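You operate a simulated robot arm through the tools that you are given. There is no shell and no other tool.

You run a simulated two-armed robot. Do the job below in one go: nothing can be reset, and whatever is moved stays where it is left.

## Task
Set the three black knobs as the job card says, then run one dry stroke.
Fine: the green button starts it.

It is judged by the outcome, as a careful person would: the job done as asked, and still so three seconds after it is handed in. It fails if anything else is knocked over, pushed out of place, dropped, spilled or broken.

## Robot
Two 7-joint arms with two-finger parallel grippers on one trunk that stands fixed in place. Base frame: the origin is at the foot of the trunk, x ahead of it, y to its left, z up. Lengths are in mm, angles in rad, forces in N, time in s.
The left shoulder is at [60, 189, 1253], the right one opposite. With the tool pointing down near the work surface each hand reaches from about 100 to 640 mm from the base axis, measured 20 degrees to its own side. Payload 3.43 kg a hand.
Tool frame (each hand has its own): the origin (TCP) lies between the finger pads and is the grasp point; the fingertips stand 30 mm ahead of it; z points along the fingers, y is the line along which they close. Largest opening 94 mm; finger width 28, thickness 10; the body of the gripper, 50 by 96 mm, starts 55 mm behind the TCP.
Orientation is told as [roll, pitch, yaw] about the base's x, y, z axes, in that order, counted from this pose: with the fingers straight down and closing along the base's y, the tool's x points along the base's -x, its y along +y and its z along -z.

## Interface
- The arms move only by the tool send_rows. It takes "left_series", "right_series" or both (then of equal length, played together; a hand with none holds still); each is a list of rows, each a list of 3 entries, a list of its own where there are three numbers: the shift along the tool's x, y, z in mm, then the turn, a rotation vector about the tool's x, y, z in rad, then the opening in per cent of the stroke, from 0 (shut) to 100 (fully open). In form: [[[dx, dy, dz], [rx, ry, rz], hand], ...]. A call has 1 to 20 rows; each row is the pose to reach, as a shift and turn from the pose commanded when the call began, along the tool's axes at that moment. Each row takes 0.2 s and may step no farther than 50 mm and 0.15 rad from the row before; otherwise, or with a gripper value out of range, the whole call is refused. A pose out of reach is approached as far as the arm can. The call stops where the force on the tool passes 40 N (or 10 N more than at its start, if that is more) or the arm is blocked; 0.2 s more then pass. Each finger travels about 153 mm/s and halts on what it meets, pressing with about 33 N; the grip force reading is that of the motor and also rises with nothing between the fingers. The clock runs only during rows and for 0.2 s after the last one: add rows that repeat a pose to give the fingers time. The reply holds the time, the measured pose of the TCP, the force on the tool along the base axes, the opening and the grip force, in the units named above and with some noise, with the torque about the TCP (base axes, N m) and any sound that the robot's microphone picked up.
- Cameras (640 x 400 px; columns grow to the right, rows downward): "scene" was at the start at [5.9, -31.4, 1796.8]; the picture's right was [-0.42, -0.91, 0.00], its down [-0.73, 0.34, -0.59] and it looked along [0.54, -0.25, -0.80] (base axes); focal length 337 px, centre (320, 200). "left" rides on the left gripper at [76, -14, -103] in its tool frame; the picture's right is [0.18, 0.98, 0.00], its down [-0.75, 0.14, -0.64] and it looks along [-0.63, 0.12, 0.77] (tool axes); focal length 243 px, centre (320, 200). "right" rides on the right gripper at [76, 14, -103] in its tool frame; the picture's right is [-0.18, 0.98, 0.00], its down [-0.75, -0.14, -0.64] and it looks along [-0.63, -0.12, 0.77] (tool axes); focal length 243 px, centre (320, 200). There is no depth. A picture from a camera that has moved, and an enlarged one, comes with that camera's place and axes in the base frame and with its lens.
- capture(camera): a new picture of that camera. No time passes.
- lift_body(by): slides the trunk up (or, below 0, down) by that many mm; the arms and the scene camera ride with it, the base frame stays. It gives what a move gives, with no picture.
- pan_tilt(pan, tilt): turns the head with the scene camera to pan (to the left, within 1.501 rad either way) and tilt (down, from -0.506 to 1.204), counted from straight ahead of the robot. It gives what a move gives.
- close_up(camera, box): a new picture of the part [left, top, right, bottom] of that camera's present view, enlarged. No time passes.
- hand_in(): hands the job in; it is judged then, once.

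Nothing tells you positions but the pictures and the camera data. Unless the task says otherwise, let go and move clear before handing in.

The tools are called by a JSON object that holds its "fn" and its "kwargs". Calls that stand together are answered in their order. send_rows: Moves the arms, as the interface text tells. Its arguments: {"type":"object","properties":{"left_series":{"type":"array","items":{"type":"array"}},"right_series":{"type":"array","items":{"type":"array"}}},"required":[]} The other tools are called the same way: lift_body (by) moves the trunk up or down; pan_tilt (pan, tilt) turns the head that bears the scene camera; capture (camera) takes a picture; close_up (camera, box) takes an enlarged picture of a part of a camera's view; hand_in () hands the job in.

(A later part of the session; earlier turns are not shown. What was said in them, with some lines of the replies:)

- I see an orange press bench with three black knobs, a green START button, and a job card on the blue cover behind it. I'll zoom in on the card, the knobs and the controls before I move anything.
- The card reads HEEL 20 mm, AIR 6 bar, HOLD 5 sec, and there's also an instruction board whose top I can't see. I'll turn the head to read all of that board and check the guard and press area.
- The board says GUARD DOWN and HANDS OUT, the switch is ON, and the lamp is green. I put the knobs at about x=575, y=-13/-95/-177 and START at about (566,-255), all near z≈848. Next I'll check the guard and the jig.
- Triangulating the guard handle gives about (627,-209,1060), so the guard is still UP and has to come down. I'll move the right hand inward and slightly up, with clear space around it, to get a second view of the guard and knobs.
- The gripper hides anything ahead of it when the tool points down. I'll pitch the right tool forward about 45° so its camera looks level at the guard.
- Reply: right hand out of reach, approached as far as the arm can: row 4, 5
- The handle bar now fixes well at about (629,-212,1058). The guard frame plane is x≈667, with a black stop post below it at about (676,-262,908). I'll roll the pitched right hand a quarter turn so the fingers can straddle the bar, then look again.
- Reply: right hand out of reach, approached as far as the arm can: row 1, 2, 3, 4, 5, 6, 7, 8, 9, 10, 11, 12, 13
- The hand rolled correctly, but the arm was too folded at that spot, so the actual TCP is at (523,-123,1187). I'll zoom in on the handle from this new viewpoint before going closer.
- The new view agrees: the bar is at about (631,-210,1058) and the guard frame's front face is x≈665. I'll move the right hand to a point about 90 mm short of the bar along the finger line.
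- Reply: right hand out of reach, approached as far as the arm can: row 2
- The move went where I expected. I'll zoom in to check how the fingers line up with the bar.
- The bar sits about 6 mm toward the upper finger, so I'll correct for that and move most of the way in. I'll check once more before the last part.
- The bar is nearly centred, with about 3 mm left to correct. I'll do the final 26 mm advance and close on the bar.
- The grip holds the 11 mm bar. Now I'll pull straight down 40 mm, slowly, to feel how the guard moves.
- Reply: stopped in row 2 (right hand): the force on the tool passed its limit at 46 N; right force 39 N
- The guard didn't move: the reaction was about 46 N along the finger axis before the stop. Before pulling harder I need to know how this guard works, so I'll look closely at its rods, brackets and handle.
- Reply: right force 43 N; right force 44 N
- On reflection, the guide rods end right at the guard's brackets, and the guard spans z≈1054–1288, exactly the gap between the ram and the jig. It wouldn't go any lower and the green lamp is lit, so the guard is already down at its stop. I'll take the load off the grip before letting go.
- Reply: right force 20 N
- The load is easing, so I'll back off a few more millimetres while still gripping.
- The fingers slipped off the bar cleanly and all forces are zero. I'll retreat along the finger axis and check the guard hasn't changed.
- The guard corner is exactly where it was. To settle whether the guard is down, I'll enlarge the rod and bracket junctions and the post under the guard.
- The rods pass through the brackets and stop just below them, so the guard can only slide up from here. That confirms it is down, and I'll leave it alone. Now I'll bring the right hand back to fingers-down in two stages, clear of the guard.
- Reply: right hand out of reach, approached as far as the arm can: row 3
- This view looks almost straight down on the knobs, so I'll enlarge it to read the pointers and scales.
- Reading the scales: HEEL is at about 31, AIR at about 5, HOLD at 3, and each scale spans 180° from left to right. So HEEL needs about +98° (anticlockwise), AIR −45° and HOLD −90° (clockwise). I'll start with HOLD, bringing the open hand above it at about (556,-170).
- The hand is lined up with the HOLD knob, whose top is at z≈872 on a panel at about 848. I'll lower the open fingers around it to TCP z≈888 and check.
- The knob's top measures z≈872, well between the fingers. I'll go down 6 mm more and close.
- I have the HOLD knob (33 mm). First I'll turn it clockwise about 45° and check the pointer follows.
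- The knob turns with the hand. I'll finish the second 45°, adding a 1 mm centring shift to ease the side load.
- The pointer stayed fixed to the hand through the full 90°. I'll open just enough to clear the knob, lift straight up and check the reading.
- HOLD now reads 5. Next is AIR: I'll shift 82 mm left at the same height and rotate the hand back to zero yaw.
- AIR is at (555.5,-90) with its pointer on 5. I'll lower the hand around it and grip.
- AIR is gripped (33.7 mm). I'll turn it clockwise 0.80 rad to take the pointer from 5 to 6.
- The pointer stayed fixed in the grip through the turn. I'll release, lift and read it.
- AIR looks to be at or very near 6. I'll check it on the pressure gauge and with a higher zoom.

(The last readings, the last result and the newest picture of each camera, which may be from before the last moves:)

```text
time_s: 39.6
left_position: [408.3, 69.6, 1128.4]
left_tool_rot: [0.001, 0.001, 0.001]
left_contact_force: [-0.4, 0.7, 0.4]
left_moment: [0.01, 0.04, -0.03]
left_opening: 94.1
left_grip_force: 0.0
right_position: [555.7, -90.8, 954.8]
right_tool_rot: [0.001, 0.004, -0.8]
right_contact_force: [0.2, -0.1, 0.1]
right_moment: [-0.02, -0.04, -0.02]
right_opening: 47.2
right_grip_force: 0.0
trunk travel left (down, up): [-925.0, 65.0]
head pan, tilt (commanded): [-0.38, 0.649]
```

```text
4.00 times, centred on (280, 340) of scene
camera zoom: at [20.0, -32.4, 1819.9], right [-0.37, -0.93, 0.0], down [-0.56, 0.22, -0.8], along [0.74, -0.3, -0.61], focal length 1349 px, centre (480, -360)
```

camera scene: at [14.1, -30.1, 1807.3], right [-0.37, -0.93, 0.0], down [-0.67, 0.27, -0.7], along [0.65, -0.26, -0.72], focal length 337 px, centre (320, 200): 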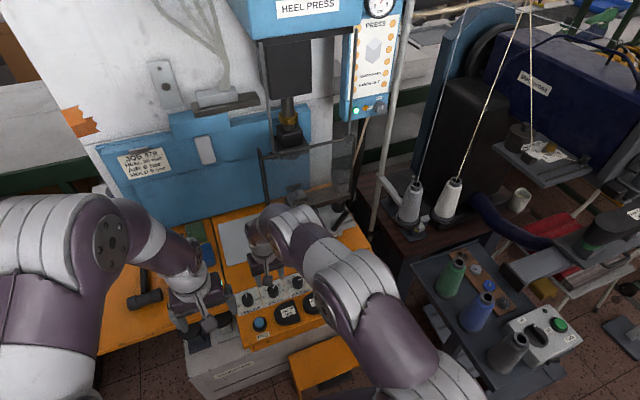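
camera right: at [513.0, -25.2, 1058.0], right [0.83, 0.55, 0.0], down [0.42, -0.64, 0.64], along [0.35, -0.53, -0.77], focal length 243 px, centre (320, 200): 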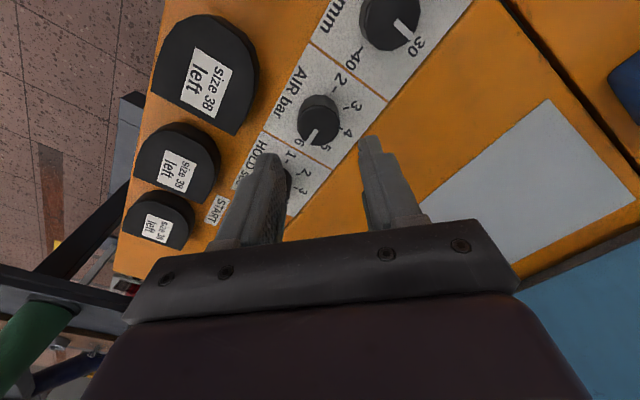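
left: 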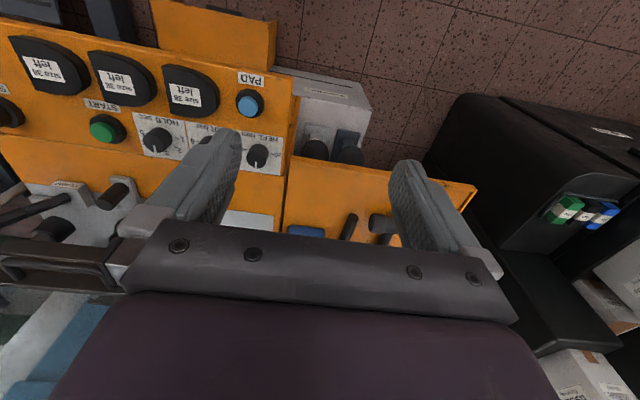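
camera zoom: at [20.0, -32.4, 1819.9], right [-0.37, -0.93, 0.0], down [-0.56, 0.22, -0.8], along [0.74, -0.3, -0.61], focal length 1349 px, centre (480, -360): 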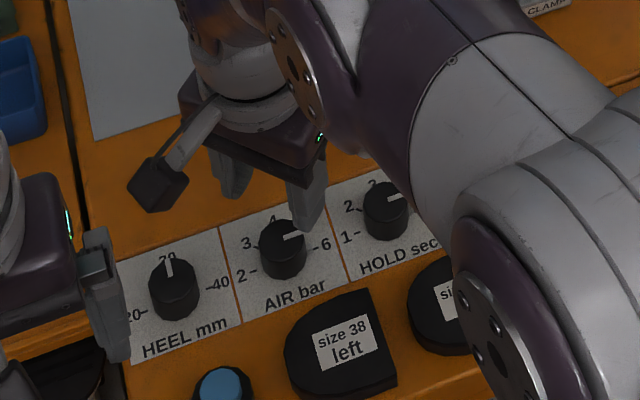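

The gauge reads 6 bar, so AIR is set. Now HEEL: I'll move 80 mm left at the same height and pre-turn the hand to about −1.2 rad so there is room for the anticlockwise turn.

{"fn": "send_rows", "kwargs": {"right_series": [[[15, 15, 0], [0, 0, 0.1], 55], [[30, 30, 0], [0, 0, 0.2], 58], [[45, 45, 0], [0, 0, 0.3], 58], [[56.7, 56.5, 0], [0, 0, 0.4], 58], [[56.7, 56.5, 0], [0, 0, 0.4], 58]]}}

{"fn": "capture", "kwargs": {"camera": "right"}}

{"fn": "close_up", "kwargs": {"camera": "right", "box": [250, 50, 390, 170]}}

{"fn": "capture", "kwargs": {"camera": "scene"}}

```text
time_s: 40.8
left_position: [406.6, 69.4, 1128.4]
left_tool_rot: [0.001, -0.001, -0.001]
left_contact_force: [0.1, -0.7, 0.1]
left_moment: [0.03, 0.03, 0.02]
left_opening: 94.2
left_grip_force: 0.0
right_position: [557.3, -9.4, 955.9]
right_tool_rot: [0.0, 0.003, -1.201]
right_contact_force: [1.1, 1.0, -0.6]
right_moment: [0.0, 0.01, 0.0]
right_opening: 54.7
right_grip_force: 0.0
trunk travel left (down, up): [-925.0, 65.0]
head pan, tilt (commanded): [-0.38, 0.649]
```

```text
taken
camera right: at [543.0, 66.7, 1058.6], right [0.98, 0.18, 0.0], down [0.14, -0.76, 0.64], along [0.12, -0.63, -0.77], focal length 243 px, centre (320, 200)
```

right: 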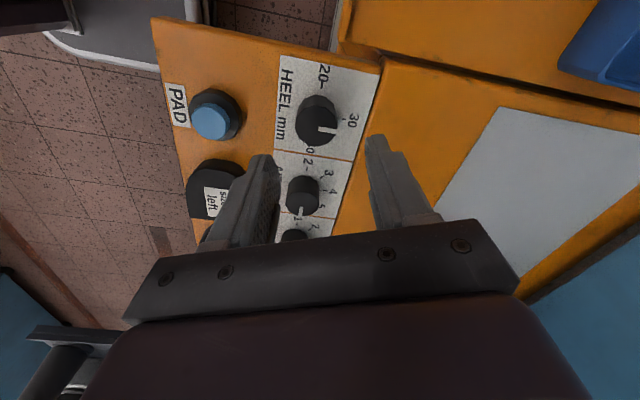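

```text
3.33 times, centred on (320, 110) of right
camera zoom: at [543.0, 66.7, 1058.6], right [0.98, 0.18, 0.0], down [0.14, -0.76, 0.64], along [0.12, -0.63, -0.77], focal length 809 px, centre (320, 500)
```

zoom: 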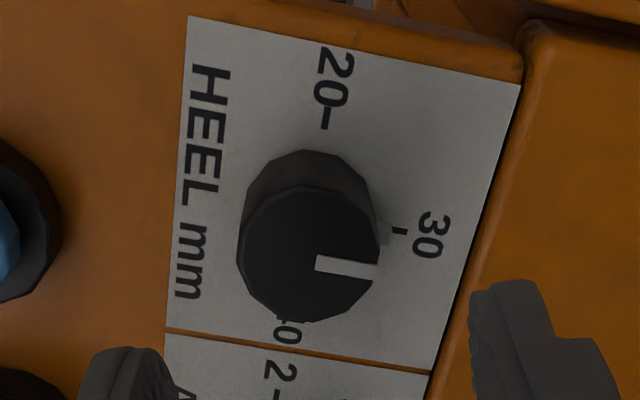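

```text
taken
camera scene: at [19.9, -32.7, 1819.9], right [-0.37, -0.93, 0.0], down [-0.56, 0.22, -0.8], along [0.74, -0.3, -0.6], focal length 337 px, centre (320, 200)
```

scene: 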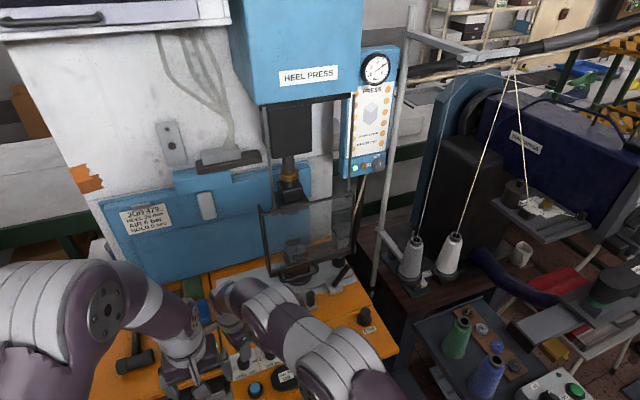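

{"fn": "close_up", "kwargs": {"camera": "right", "box": [280, 60, 360, 150]}}

{"fn": "close_up", "kwargs": {"camera": "scene", "box": [170, 270, 330, 390]}}

```text
4.44 times, centred on (320, 105) of right
camera zoom: at [543.0, 66.7, 1058.6], right [0.98, 0.18, 0.0], down [0.14, -0.76, 0.64], along [0.12, -0.63, -0.77], focal length 1078 px, centre (320, 622)
```

zoom: 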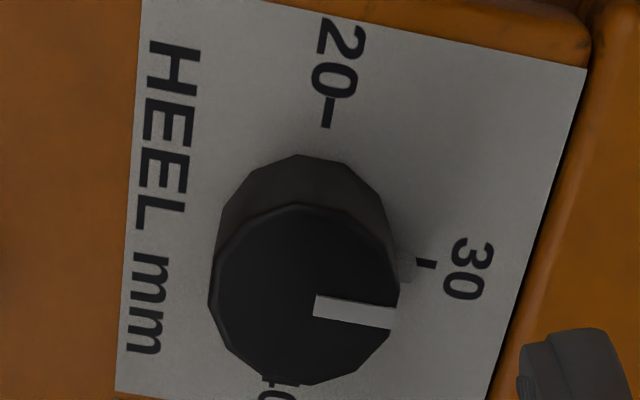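

```text
3.33 times, centred on (250, 330) of scene
camera zoom: at [19.9, -32.7, 1819.9], right [-0.37, -0.93, 0.0], down [-0.56, 0.22, -0.8], along [0.74, -0.3, -0.6], focal length 1124 px, centre (553, -233)
```

zoom: 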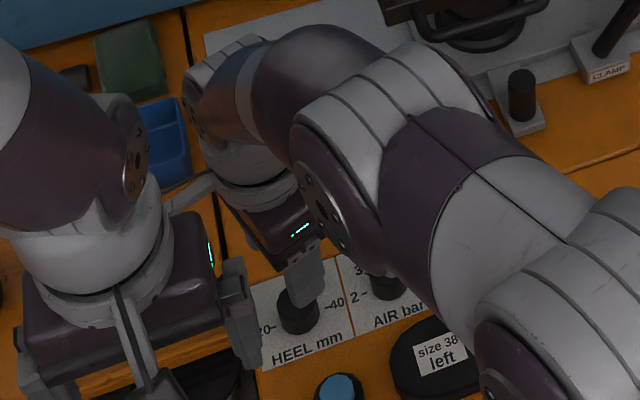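

The skirt mark sits right on the 30 tick, so HEEL is at 30 and needs a 90° anticlockwise turn. I'll lower the hand, with a small centring correction, and grip.

{"fn": "send_rows", "kwargs": {"right_series": [[[-1.2, -1.7, 25], [0, 0, 0], 58], [[-1.2, -1.7, 50], [0, 0, 0], 58], [[-1.2, -1.7, 71], [0, 0, 0], 58], [[-1.2, -1.7, 71], [0, 0, 0], 45], [[-1.2, -1.7, 71], [0, 0, 0], 30], [[-1.2, -1.7, 71], [0, 0, 0], 15], [[-1.2, -1.7, 71], [0, 0, 0], 0], [[-1.2, -1.7, 71], [0, 0, 0], 0]]}}

{"fn": "close_up", "kwargs": {"camera": "right", "box": [230, 70, 410, 250]}}

```text
time_s: 42.6
left_position: [407.7, 70.2, 1127.1]
left_tool_rot: [0.0, 0.001, 0.002]
left_contact_force: [0.2, -0.7, 1.0]
left_moment: [-0.02, 0.02, -0.03]
left_opening: 94.0
left_grip_force: 0.1
right_position: [555.5, -12.3, 883.6]
right_tool_rot: [0.001, 0.005, -1.201]
right_contact_force: [-0.8, -1.2, 0.0]
right_moment: [-0.06, -0.44, -0.01]
right_opening: 33.7
right_grip_force: 44.9
trunk travel left (down, up): [-925.0, 65.0]
head pan, tilt (commanded): [-0.38, 0.649]
```

```text
2.22 times, centred on (320, 160) of right
camera zoom: at [540.6, 64.6, 986.8], right [0.98, 0.18, 0.0], down [0.14, -0.76, 0.64], along [0.12, -0.63, -0.77], focal length 539 px, centre (320, 289)
```

zoom: 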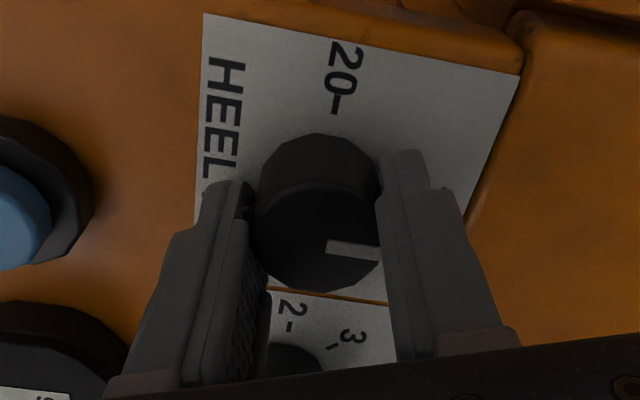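

HEEL is gripped with a balanced load. I'll turn anticlockwise 45° first, then continue.

{"fn": "send_rows", "kwargs": {"right_series": [[[0, 0, 0], [0, 0, -0.1], 0], [[0, 0, 0], [0, 0, -0.2], 0], [[0, 0, 0], [0, 0, -0.3], 0], [[0, 0, 0], [0, 0, -0.4], 0], [[0, 0, 0], [0, 0, -0.5], 0], [[0, 0, 0], [0, 0, -0.6], 0], [[0, 0, 0], [0, 0, -0.7], 0], [[0, 0, 0], [0, 0, -0.8], 0], [[0, 0, 0], [0, 0, -0.8], 0]]}}

{"fn": "close_up", "kwargs": {"camera": "right", "box": [230, 70, 410, 250]}}

```text
time_s: 44.6
left_position: [407.2, 71.4, 1127.1]
left_tool_rot: [-0.001, 0.0, -0.001]
left_contact_force: [-0.2, 0.7, -0.1]
left_moment: [-0.04, 0.01, -0.02]
left_opening: 94.0
left_grip_force: 0.0
right_position: [557.0, -11.8, 883.4]
right_tool_rot: [0.004, 0.001, -0.398]
right_contact_force: [2.4, 1.5, 3.5]
right_moment: [-0.11, 1.36, 0.01]
right_opening: 33.5
right_grip_force: 44.8
trunk travel left (down, up): [-925.0, 65.0]
head pan, tilt (commanded): [-0.38, 0.649]
```

```text
2.22 times, centred on (320, 160) of right
camera zoom: at [491.3, 32.2, 986.7], right [0.55, 0.83, 0.0], down [0.64, -0.42, 0.64], along [0.54, -0.35, -0.77], focal length 539 px, centre (320, 289)
```

zoom: 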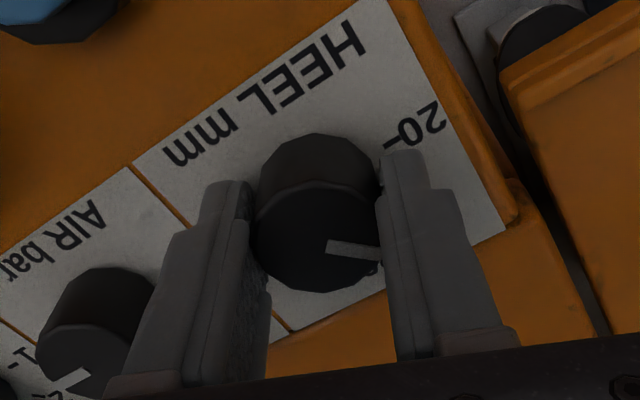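

{"fn": "send_rows", "kwargs": {"right_series": [[[0, 0, 0], [0, 0, -0.1], 0], [[0, 0, 0], [0, 0, -0.2], 0], [[0, 0, 0], [0, 0, -0.3], 0], [[0, 0, 0], [0, 0, -0.4], 0], [[0, 0, 0], [0, 0, -0.5], 0], [[0, 0, 0], [0, 0, -0.6], 0], [[0, 0, 0], [0, 0, -0.7], 0], [[0, 0, 0], [0, 0, -0.771], 0], [[0, 0, 0], [0, 0, -0.771], 0]]}}

{"fn": "close_up", "kwargs": {"camera": "right", "box": [230, 70, 410, 250]}}

```text
time_s: 46.6
left_position: [408.6, 71.9, 1127.8]
left_tool_rot: [-0.001, -0.001, -0.001]
left_contact_force: [0.2, -0.3, -0.1]
left_moment: [0.0, 0.01, 0.0]
left_opening: 94.0
left_grip_force: 0.1
right_position: [557.5, -9.1, 883.5]
right_tool_rot: [0.0, -0.001, 0.37]
right_contact_force: [5.0, 10.5, -3.5]
right_moment: [-0.23, -0.73, -0.07]
right_opening: 33.7
right_grip_force: 44.8
trunk travel left (down, up): [-925.0, 65.0]
head pan, tilt (commanded): [-0.38, 0.649]
```

```text
2.22 times, centred on (320, 160) of right
camera zoom: at [479.8, -23.4, 986.6], right [-0.19, 0.98, 0.0], down [0.75, 0.14, 0.64], along [0.63, 0.12, -0.77], focal length 539 px, centre (320, 289)
```

zoom: 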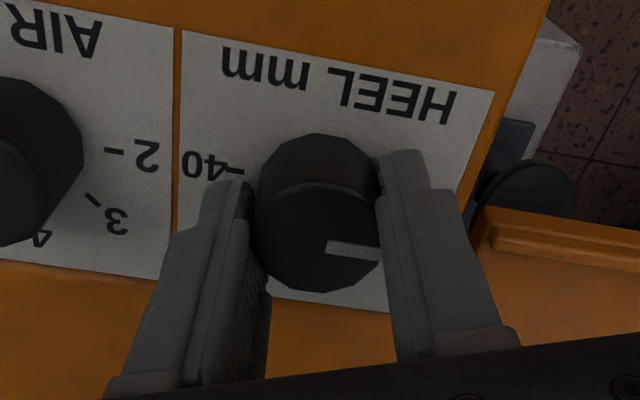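

By geometry the pointer now points along +y, at 20. I'll release, lift and verify all three.

{"fn": "send_rows", "kwargs": {"right_series": [[[0, 0, 0], [0, 0, 0], 38], [[0, 0, 0], [0, 0, 0], 50], [[0, 0, 0], [0, 0, 0], 50], [[0, 0, -20], [0, 0, 0], 50], [[0, 0, -45], [0, 0, 0], 50], [[0, 0, -70], [0, 0, 0], 50], [[0, 0, -70], [0, 0, 0], 50]]}}

{"fn": "capture", "kwargs": {"camera": "right"}}

{"fn": "close_up", "kwargs": {"camera": "right", "box": [270, 60, 370, 160]}}

{"fn": "close_up", "kwargs": {"camera": "right", "box": [130, 40, 300, 160]}}

```text
time_s: 48.2
left_position: [407.8, 70.7, 1127.9]
left_tool_rot: [0.001, -0.002, -0.001]
left_contact_force: [-0.1, 0.0, 0.3]
left_moment: [0.01, 0.01, -0.01]
left_opening: 94.1
left_grip_force: 0.0
right_position: [555.2, -11.6, 953.4]
right_tool_rot: [0.003, 0.0, 0.373]
right_contact_force: [0.6, 0.4, -0.5]
right_moment: [0.01, 0.01, -0.02]
right_opening: 47.1
right_grip_force: 0.0
trunk travel left (down, up): [-925.0, 65.0]
head pan, tilt (commanded): [-0.38, 0.649]
```

```text
taken
camera right: at [478.4, -25.1, 1056.4], right [-0.18, 0.98, 0.0], down [0.75, 0.14, 0.64], along [0.63, 0.12, -0.77], focal length 243 px, centre (320, 200)
```

right: 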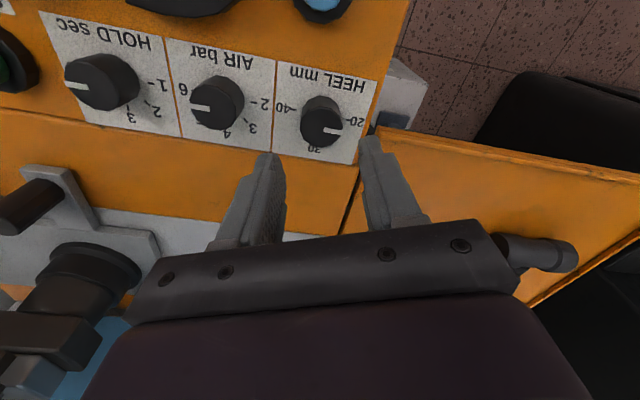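

```text
4.00 times, centred on (320, 110) of right
camera zoom: at [478.4, -25.1, 1056.4], right [-0.18, 0.98, 0.0], down [0.75, 0.14, 0.64], along [0.63, 0.12, -0.77], focal length 970 px, centre (320, 560)
```

zoom: 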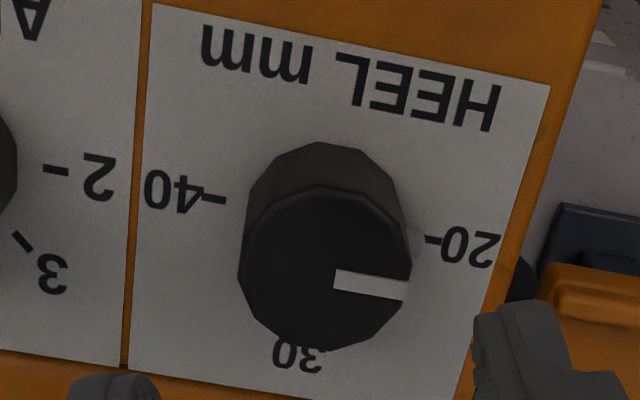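

```text
3.33 times, centred on (215, 100) of right
camera zoom: at [478.4, -25.1, 1056.4], right [-0.18, 0.98, 0.0], down [0.75, 0.14, 0.64], along [0.63, 0.12, -0.77], focal length 809 px, centre (670, 533)
```

zoom: 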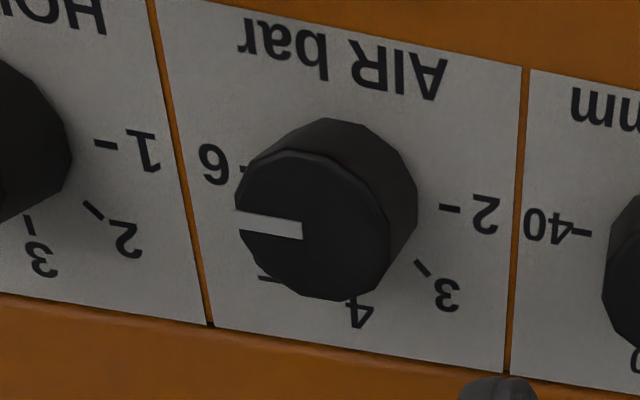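

All three knobs check out: HEEL is on 20, AIR on 6 (and on the gauge), HOLD on 5. Now I'll close the fingers and move over START at about (554,-250), keeping my height.

{"fn": "send_rows", "kwargs": {"right_series": [[[14.6, -37, -3], [0, 0, 0.07], 40], [[29.2, -74, -6], [0, 0, 0.14], 20], [[43.8, -111, -8], [0, 0, 0.21], 0], [[58.5, -148, -8], [0, 0, 0.28], 0], [[73, -185, -8], [0, 0, 0.34], 0], [[87.8, -221.7, -8], [0, 0, 0.373], 0], [[87.8, -221.7, -8], [0, 0, 0.373], 0]]}}

{"fn": "capture", "kwargs": {"camera": "right"}}

{"fn": "close_up", "kwargs": {"camera": "right", "box": [240, 60, 400, 180]}}

{"fn": "capture", "kwargs": {"camera": "scene"}}

```text
time_s: 49.8
left_position: [407.8, 70.1, 1127.5]
left_tool_rot: [0.0, -0.002, 0.0]
left_contact_force: [0.3, 0.4, 0.9]
left_moment: [-0.01, -0.05, 0.03]
left_opening: 94.3
left_grip_force: 0.1
right_position: [554.2, -250.1, 960.0]
right_tool_rot: [0.001, 0.002, -0.002]
right_contact_force: [0.0, 0.3, -0.7]
right_moment: [-0.04, -0.01, 0.02]
right_opening: 0.1
right_grip_force: 32.3
trunk travel left (down, up): [-925.0, 65.0]
head pan, tilt (commanded): [-0.38, 0.649]
```

```text
taken
camera right: at [477.5, -235.6, 1062.7], right [0.19, 0.98, 0.0], down [0.75, -0.14, 0.64], along [0.63, -0.12, -0.77], focal length 243 px, centre (320, 200)
```

right: 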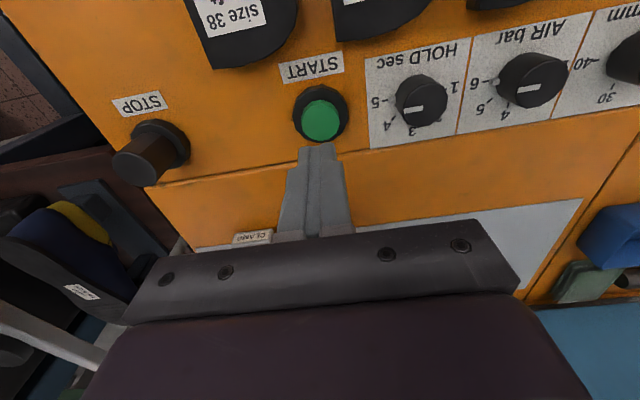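

```text
3.33 times, centred on (320, 120) of right
camera zoom: at [477.5, -235.6, 1062.7], right [0.19, 0.98, 0.0], down [0.75, -0.14, 0.64], along [0.63, -0.12, -0.77], focal length 809 px, centre (320, 467)
```

zoom: 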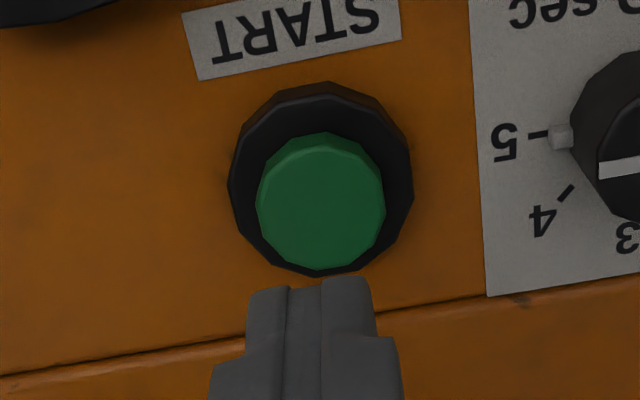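

```text
taken
camera scene: at [19.8, -31.7, 1819.9], right [-0.37, -0.93, 0.0], down [-0.56, 0.22, -0.8], along [0.74, -0.3, -0.6], focal length 337 px, centre (320, 200)
```

scene: 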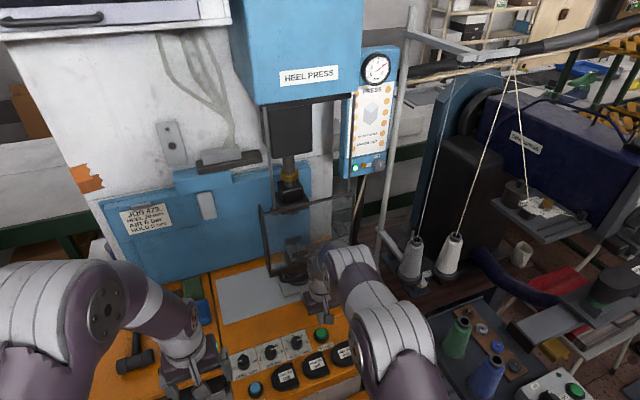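

START is centred under the closed fingertips, with its top at about z 869 and the tips at 930. I'll press it once and withdraw upward in the same motion.

{"fn": "send_rows", "kwargs": {"right_series": [[[0, 0, 25], [0, 0, 0], 0], [[0, 0, 48], [0, 0, 0], 0], [[0, 0, 56], [0, 0, 0], 0], [[0, 0, 60], [0, 0, 0], 0], [[0, 0, 62], [0, 0, 0], 0], [[0, 0, 64], [0, 0, 0], 0], [[0, 0, 66], [0, 0, 0], 0], [[0, 0, 66], [0, 0, 0], 0], [[0, 0, 50], [0, 0, 0], 0], [[0, 0, 20], [0, 0, 0], 0]]}}

{"fn": "capture", "kwargs": {"camera": "scene"}}

```text
time_s: 52.0
left_position: [405.8, 71.4, 1127.0]
left_tool_rot: [-0.002, -0.002, 0.002]
left_contact_force: [-0.2, 0.7, 0.0]
left_moment: [-0.02, -0.04, -0.01]
left_opening: 94.0
left_grip_force: 0.1
right_position: [552.2, -250.4, 941.6]
right_tool_rot: [0.002, 0.002, -0.002]
right_contact_force: [-0.1, 0.4, 0.5]
right_moment: [0.01, 0.0, 0.0]
right_opening: 0.0
right_grip_force: 32.7
trunk travel left (down, up): [-925.0, 65.0]
head pan, tilt (commanded): [-0.38, 0.649]
heard: click
```

```text
taken
camera scene: at [17.9, -31.4, 1819.8], right [-0.37, -0.93, 0.0], down [-0.56, 0.22, -0.8], along [0.74, -0.3, -0.6], focal length 337 px, centre (320, 200)
```

scene: 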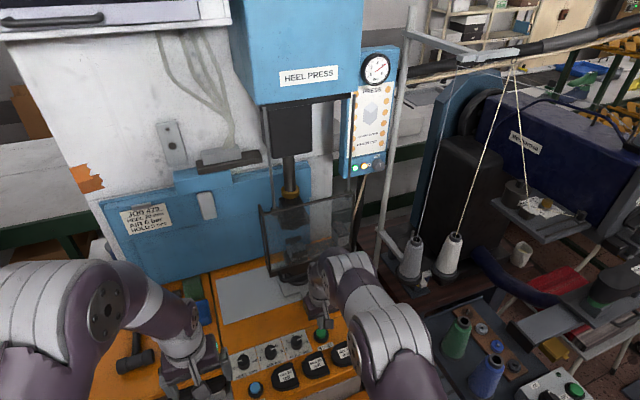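

A click, the ram is coming down and the amber lamp is on, so the stroke has started with the guard down. I'll pull the hand back clear of the press and let the stroke run.

{"fn": "send_rows", "kwargs": {"right_series": [[[20, 0, -30], [0, 0, 0], 0], [[45, -10, -60], [0, 0, 0], 0], [[70, -20, -95], [0, 0, 0], 0], [[95, -30, -130], [0, 0, 0], 0], [[120, -40, -160], [0, 0, 0], 0], [[140, -50, -185], [0, 0, 0], 0], [[140, -50, -185], [0, 0, 0], 0], [[140, -50, -185], [0, 0, 0], 0], [[140, -50, -185], [0, 0, 0], 0], [[140, -50, -185], [0, 0, 0], 0]]}}

{"fn": "capture", "kwargs": {"camera": "scene"}}

{"fn": "close_up", "kwargs": {"camera": "scene", "box": [230, 80, 400, 300]}}

```text
time_s: 54.2
left_position: [407.1, 70.5, 1127.1]
left_tool_rot: [0.0, 0.0, 0.0]
left_contact_force: [-0.2, -0.7, -0.5]
left_moment: [0.02, -0.01, 0.02]
left_opening: 94.1
left_grip_force: 0.1
right_position: [413.7, -300.1, 1126.7]
right_tool_rot: [0.003, 0.003, -0.002]
right_contact_force: [0.1, -0.1, 0.3]
right_moment: [0.04, -0.03, 0.01]
right_opening: 0.2
right_grip_force: 32.3
trunk travel left (down, up): [-925.0, 65.0]
head pan, tilt (commanded): [-0.38, 0.649]
```

```text
taken
camera scene: at [20.2, -32.4, 1819.9], right [-0.37, -0.93, 0.0], down [-0.56, 0.22, -0.8], along [0.74, -0.3, -0.6], focal length 337 px, centre (320, 200)
```

scene: 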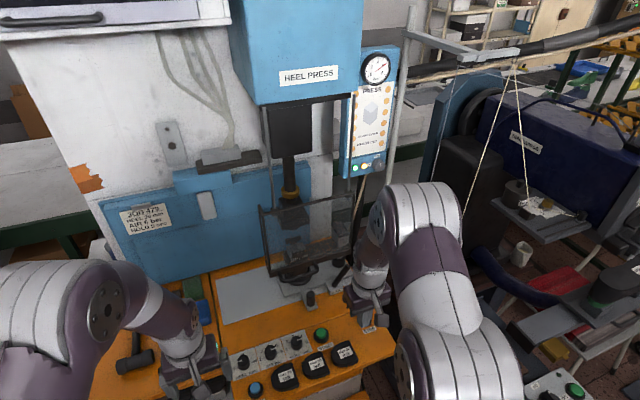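

```text
1.82 times, centred on (315, 190) of scene
camera zoom: at [20.2, -32.4, 1819.9], right [-0.37, -0.93, 0.0], down [-0.56, 0.22, -0.8], along [0.74, -0.3, -0.6], focal length 613 px, centre (329, 218)
```

zoom: 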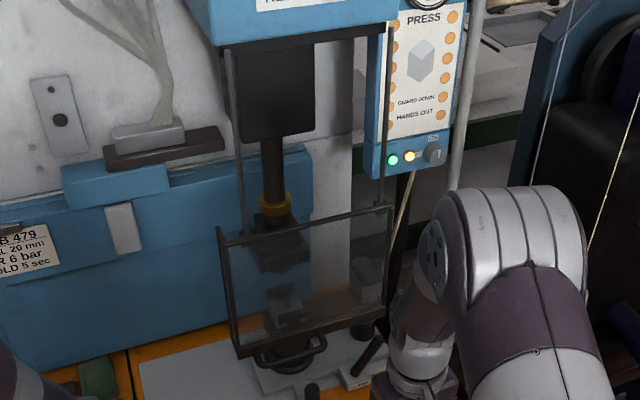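

The ram is partway through its cycle with the amber lamp still lit. I'll hold still and let it finish.

{"fn": "send_rows", "kwargs": {"right_series": [[[0, 0, 0], [0, 0, 0], 0], [[0, 0, 0], [0, 0, 0], 0], [[0, 0, 0], [0, 0, 0], 0], [[0, 0, 0], [0, 0, 0], 0], [[0, 0, 0], [0, 0, 0], 0], [[0, 0, 0], [0, 0, 0], 0], [[0, 0, 0], [0, 0, 0], 0], [[0, 0, 0], [0, 0, 0], 0], [[0, 0, 0], [0, 0, 0], 0], [[0, 0, 0], [0, 0, 0], 0], [[0, 0, 0], [0, 0, 0], 0], [[0, 0, 0], [0, 0, 0], 0], [[0, 0, 0], [0, 0, 0], 0], [[0, 0, 0], [0, 0, 0], 0], [[0, 0, 0], [0, 0, 0], 0], [[0, 0, 0], [0, 0, 0], 0], [[0, 0, 0], [0, 0, 0], 0], [[0, 0, 0], [0, 0, 0], 0], [[0, 0, 0], [0, 0, 0], 0], [[0, 0, 0], [0, 0, 0], 0]]}}

{"fn": "close_up", "kwargs": {"camera": "scene", "box": [230, 80, 400, 300]}}

```text
time_s: 58.4
left_position: [407.2, 70.1, 1126.8]
left_tool_rot: [0.001, 0.0, 0.001]
left_contact_force: [-1.1, 0.6, 0.4]
left_moment: [0.01, 0.01, 0.01]
left_opening: 94.0
left_grip_force: 0.0
right_position: [413.8, -300.3, 1126.3]
right_tool_rot: [0.004, 0.001, -0.002]
right_contact_force: [1.1, -0.6, -0.1]
right_moment: [-0.03, -0.04, 0.02]
right_opening: 0.0
right_grip_force: 32.3
trunk travel left (down, up): [-925.0, 65.0]
head pan, tilt (commanded): [-0.38, 0.649]
```

```text
1.82 times, centred on (315, 190) of scene
camera zoom: at [19.8, -32.4, 1819.9], right [-0.37, -0.93, 0.0], down [-0.56, 0.22, -0.8], along [0.74, -0.3, -0.6], focal length 613 px, centre (329, 218)
```

zoom: 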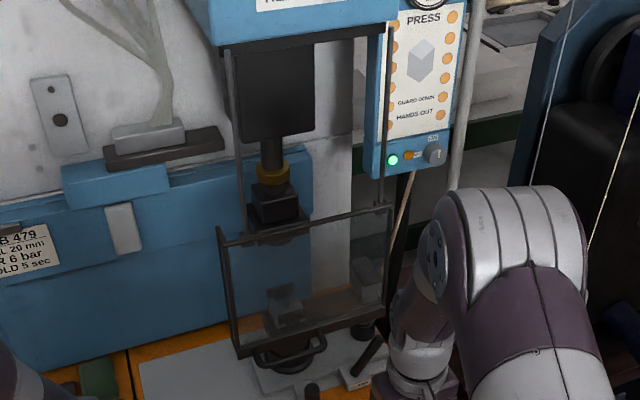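

The stroke is finished: the ram is back up, amber is off and green is steady. I'll take a last look at the knobs, the panel and the surroundings.

{"fn": "close_up", "kwargs": {"camera": "right", "box": [260, 60, 620, 240]}}

{"fn": "pan_tilt", "kwargs": {"pan": -0.38, "tilt": 0.85}}

{"fn": "capture", "kwargs": {"camera": "scene"}}

{"fn": "close_up", "kwargs": {"camera": "scene", "box": [210, 210, 370, 310]}}

```text
1.78 times, centred on (440, 150) of right
camera zoom: at [336.4, -284.9, 1229.5], right [0.19, 0.98, 0.0], down [0.75, -0.14, 0.64], along [0.63, -0.12, -0.77], focal length 431 px, centre (107, 289)
```

zoom: 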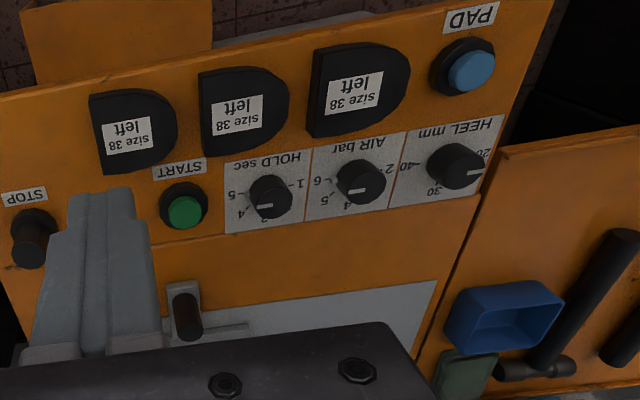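

```text
time_s: 59.1
left_position: [407.1, 71.1, 1128.3]
left_tool_rot: [-0.001, -0.001, 0.001]
left_contact_force: [-0.2, 0.0, 0.4]
left_moment: [0.0, -0.01, 0.02]
left_opening: 94.2
left_grip_force: 0.1
right_position: [413.6, -299.8, 1127.2]
right_tool_rot: [0.004, 0.002, -0.001]
right_contact_force: [0.0, 0.5, 0.0]
right_moment: [0.02, 0.02, 0.0]
right_opening: 0.0
right_grip_force: 32.9
trunk travel left (down, up): [-925.0, 65.0]
head pan, tilt (commanded): [-0.38, 0.85]
```

```text
taken
camera scene: at [11.8, -29.2, 1803.3], right [-0.37, -0.93, 0.0], down [-0.7, 0.28, -0.66], along [0.61, -0.25, -0.75], focal length 337 px, centre (320, 200)
```

scene: 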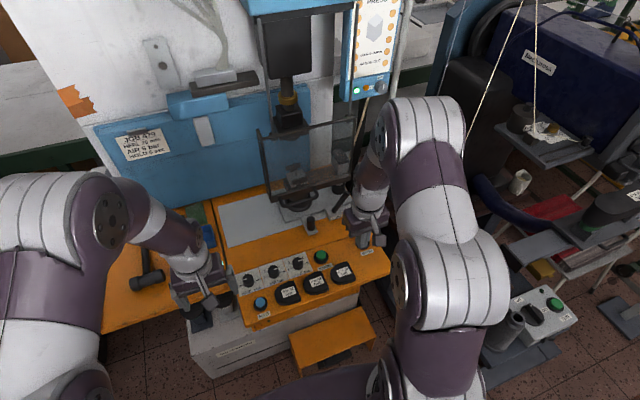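

```text
4.00 times, centred on (290, 260) of scene
camera zoom: at [11.8, -29.2, 1803.3], right [-0.37, -0.93, 0.0], down [-0.7, 0.28, -0.66], along [0.61, -0.25, -0.75], focal length 1349 px, centre (440, -40)
```

zoom: 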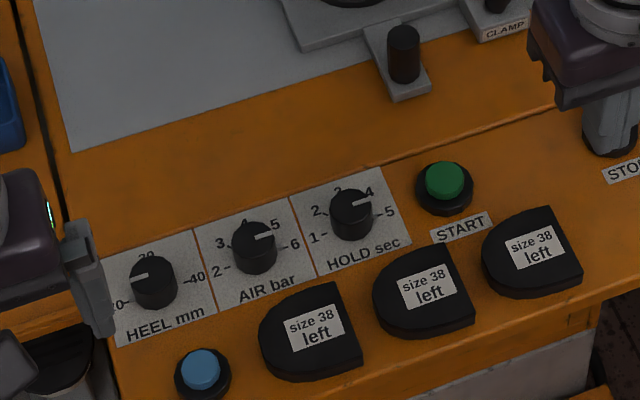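

HEEL points at 20, AIR at 6 (gauge 6 bar) and HOLD at 5. One stroke has run to completion, the guard is down, both hands are clear and nothing else has moved. I'm handing in.

{"fn": "hand_in", "kwargs": {}}

```text
The job is handed in.
```

The three knobs are set to the job card and one dry stroke has run to completion; the job is handed in.

| Knob | Set to | Check |
|---|---|---|
| HEEL | 20 mm | Pointer within about 2° of the 20 mark |
| AIR | 6 bar | Pointer on 6, and the press gauge reads 6 bar |
| HOLD | 5 sec | Pointer on 5 |

- **Stroke:** I pressed START once and heard it click. The ram came down, held and went back up, and the amber lamp then went out. I couldn't time the hold exactly, but it fits 5 seconds.
- **Guard:** It was already down. Early on I thought it was raised and pulled its handle downward with about 46 N. It did not move, and pictures afterwards showed it in the same place.

Both hands are clear of the press, and the final pictures show nothing else disturbed.
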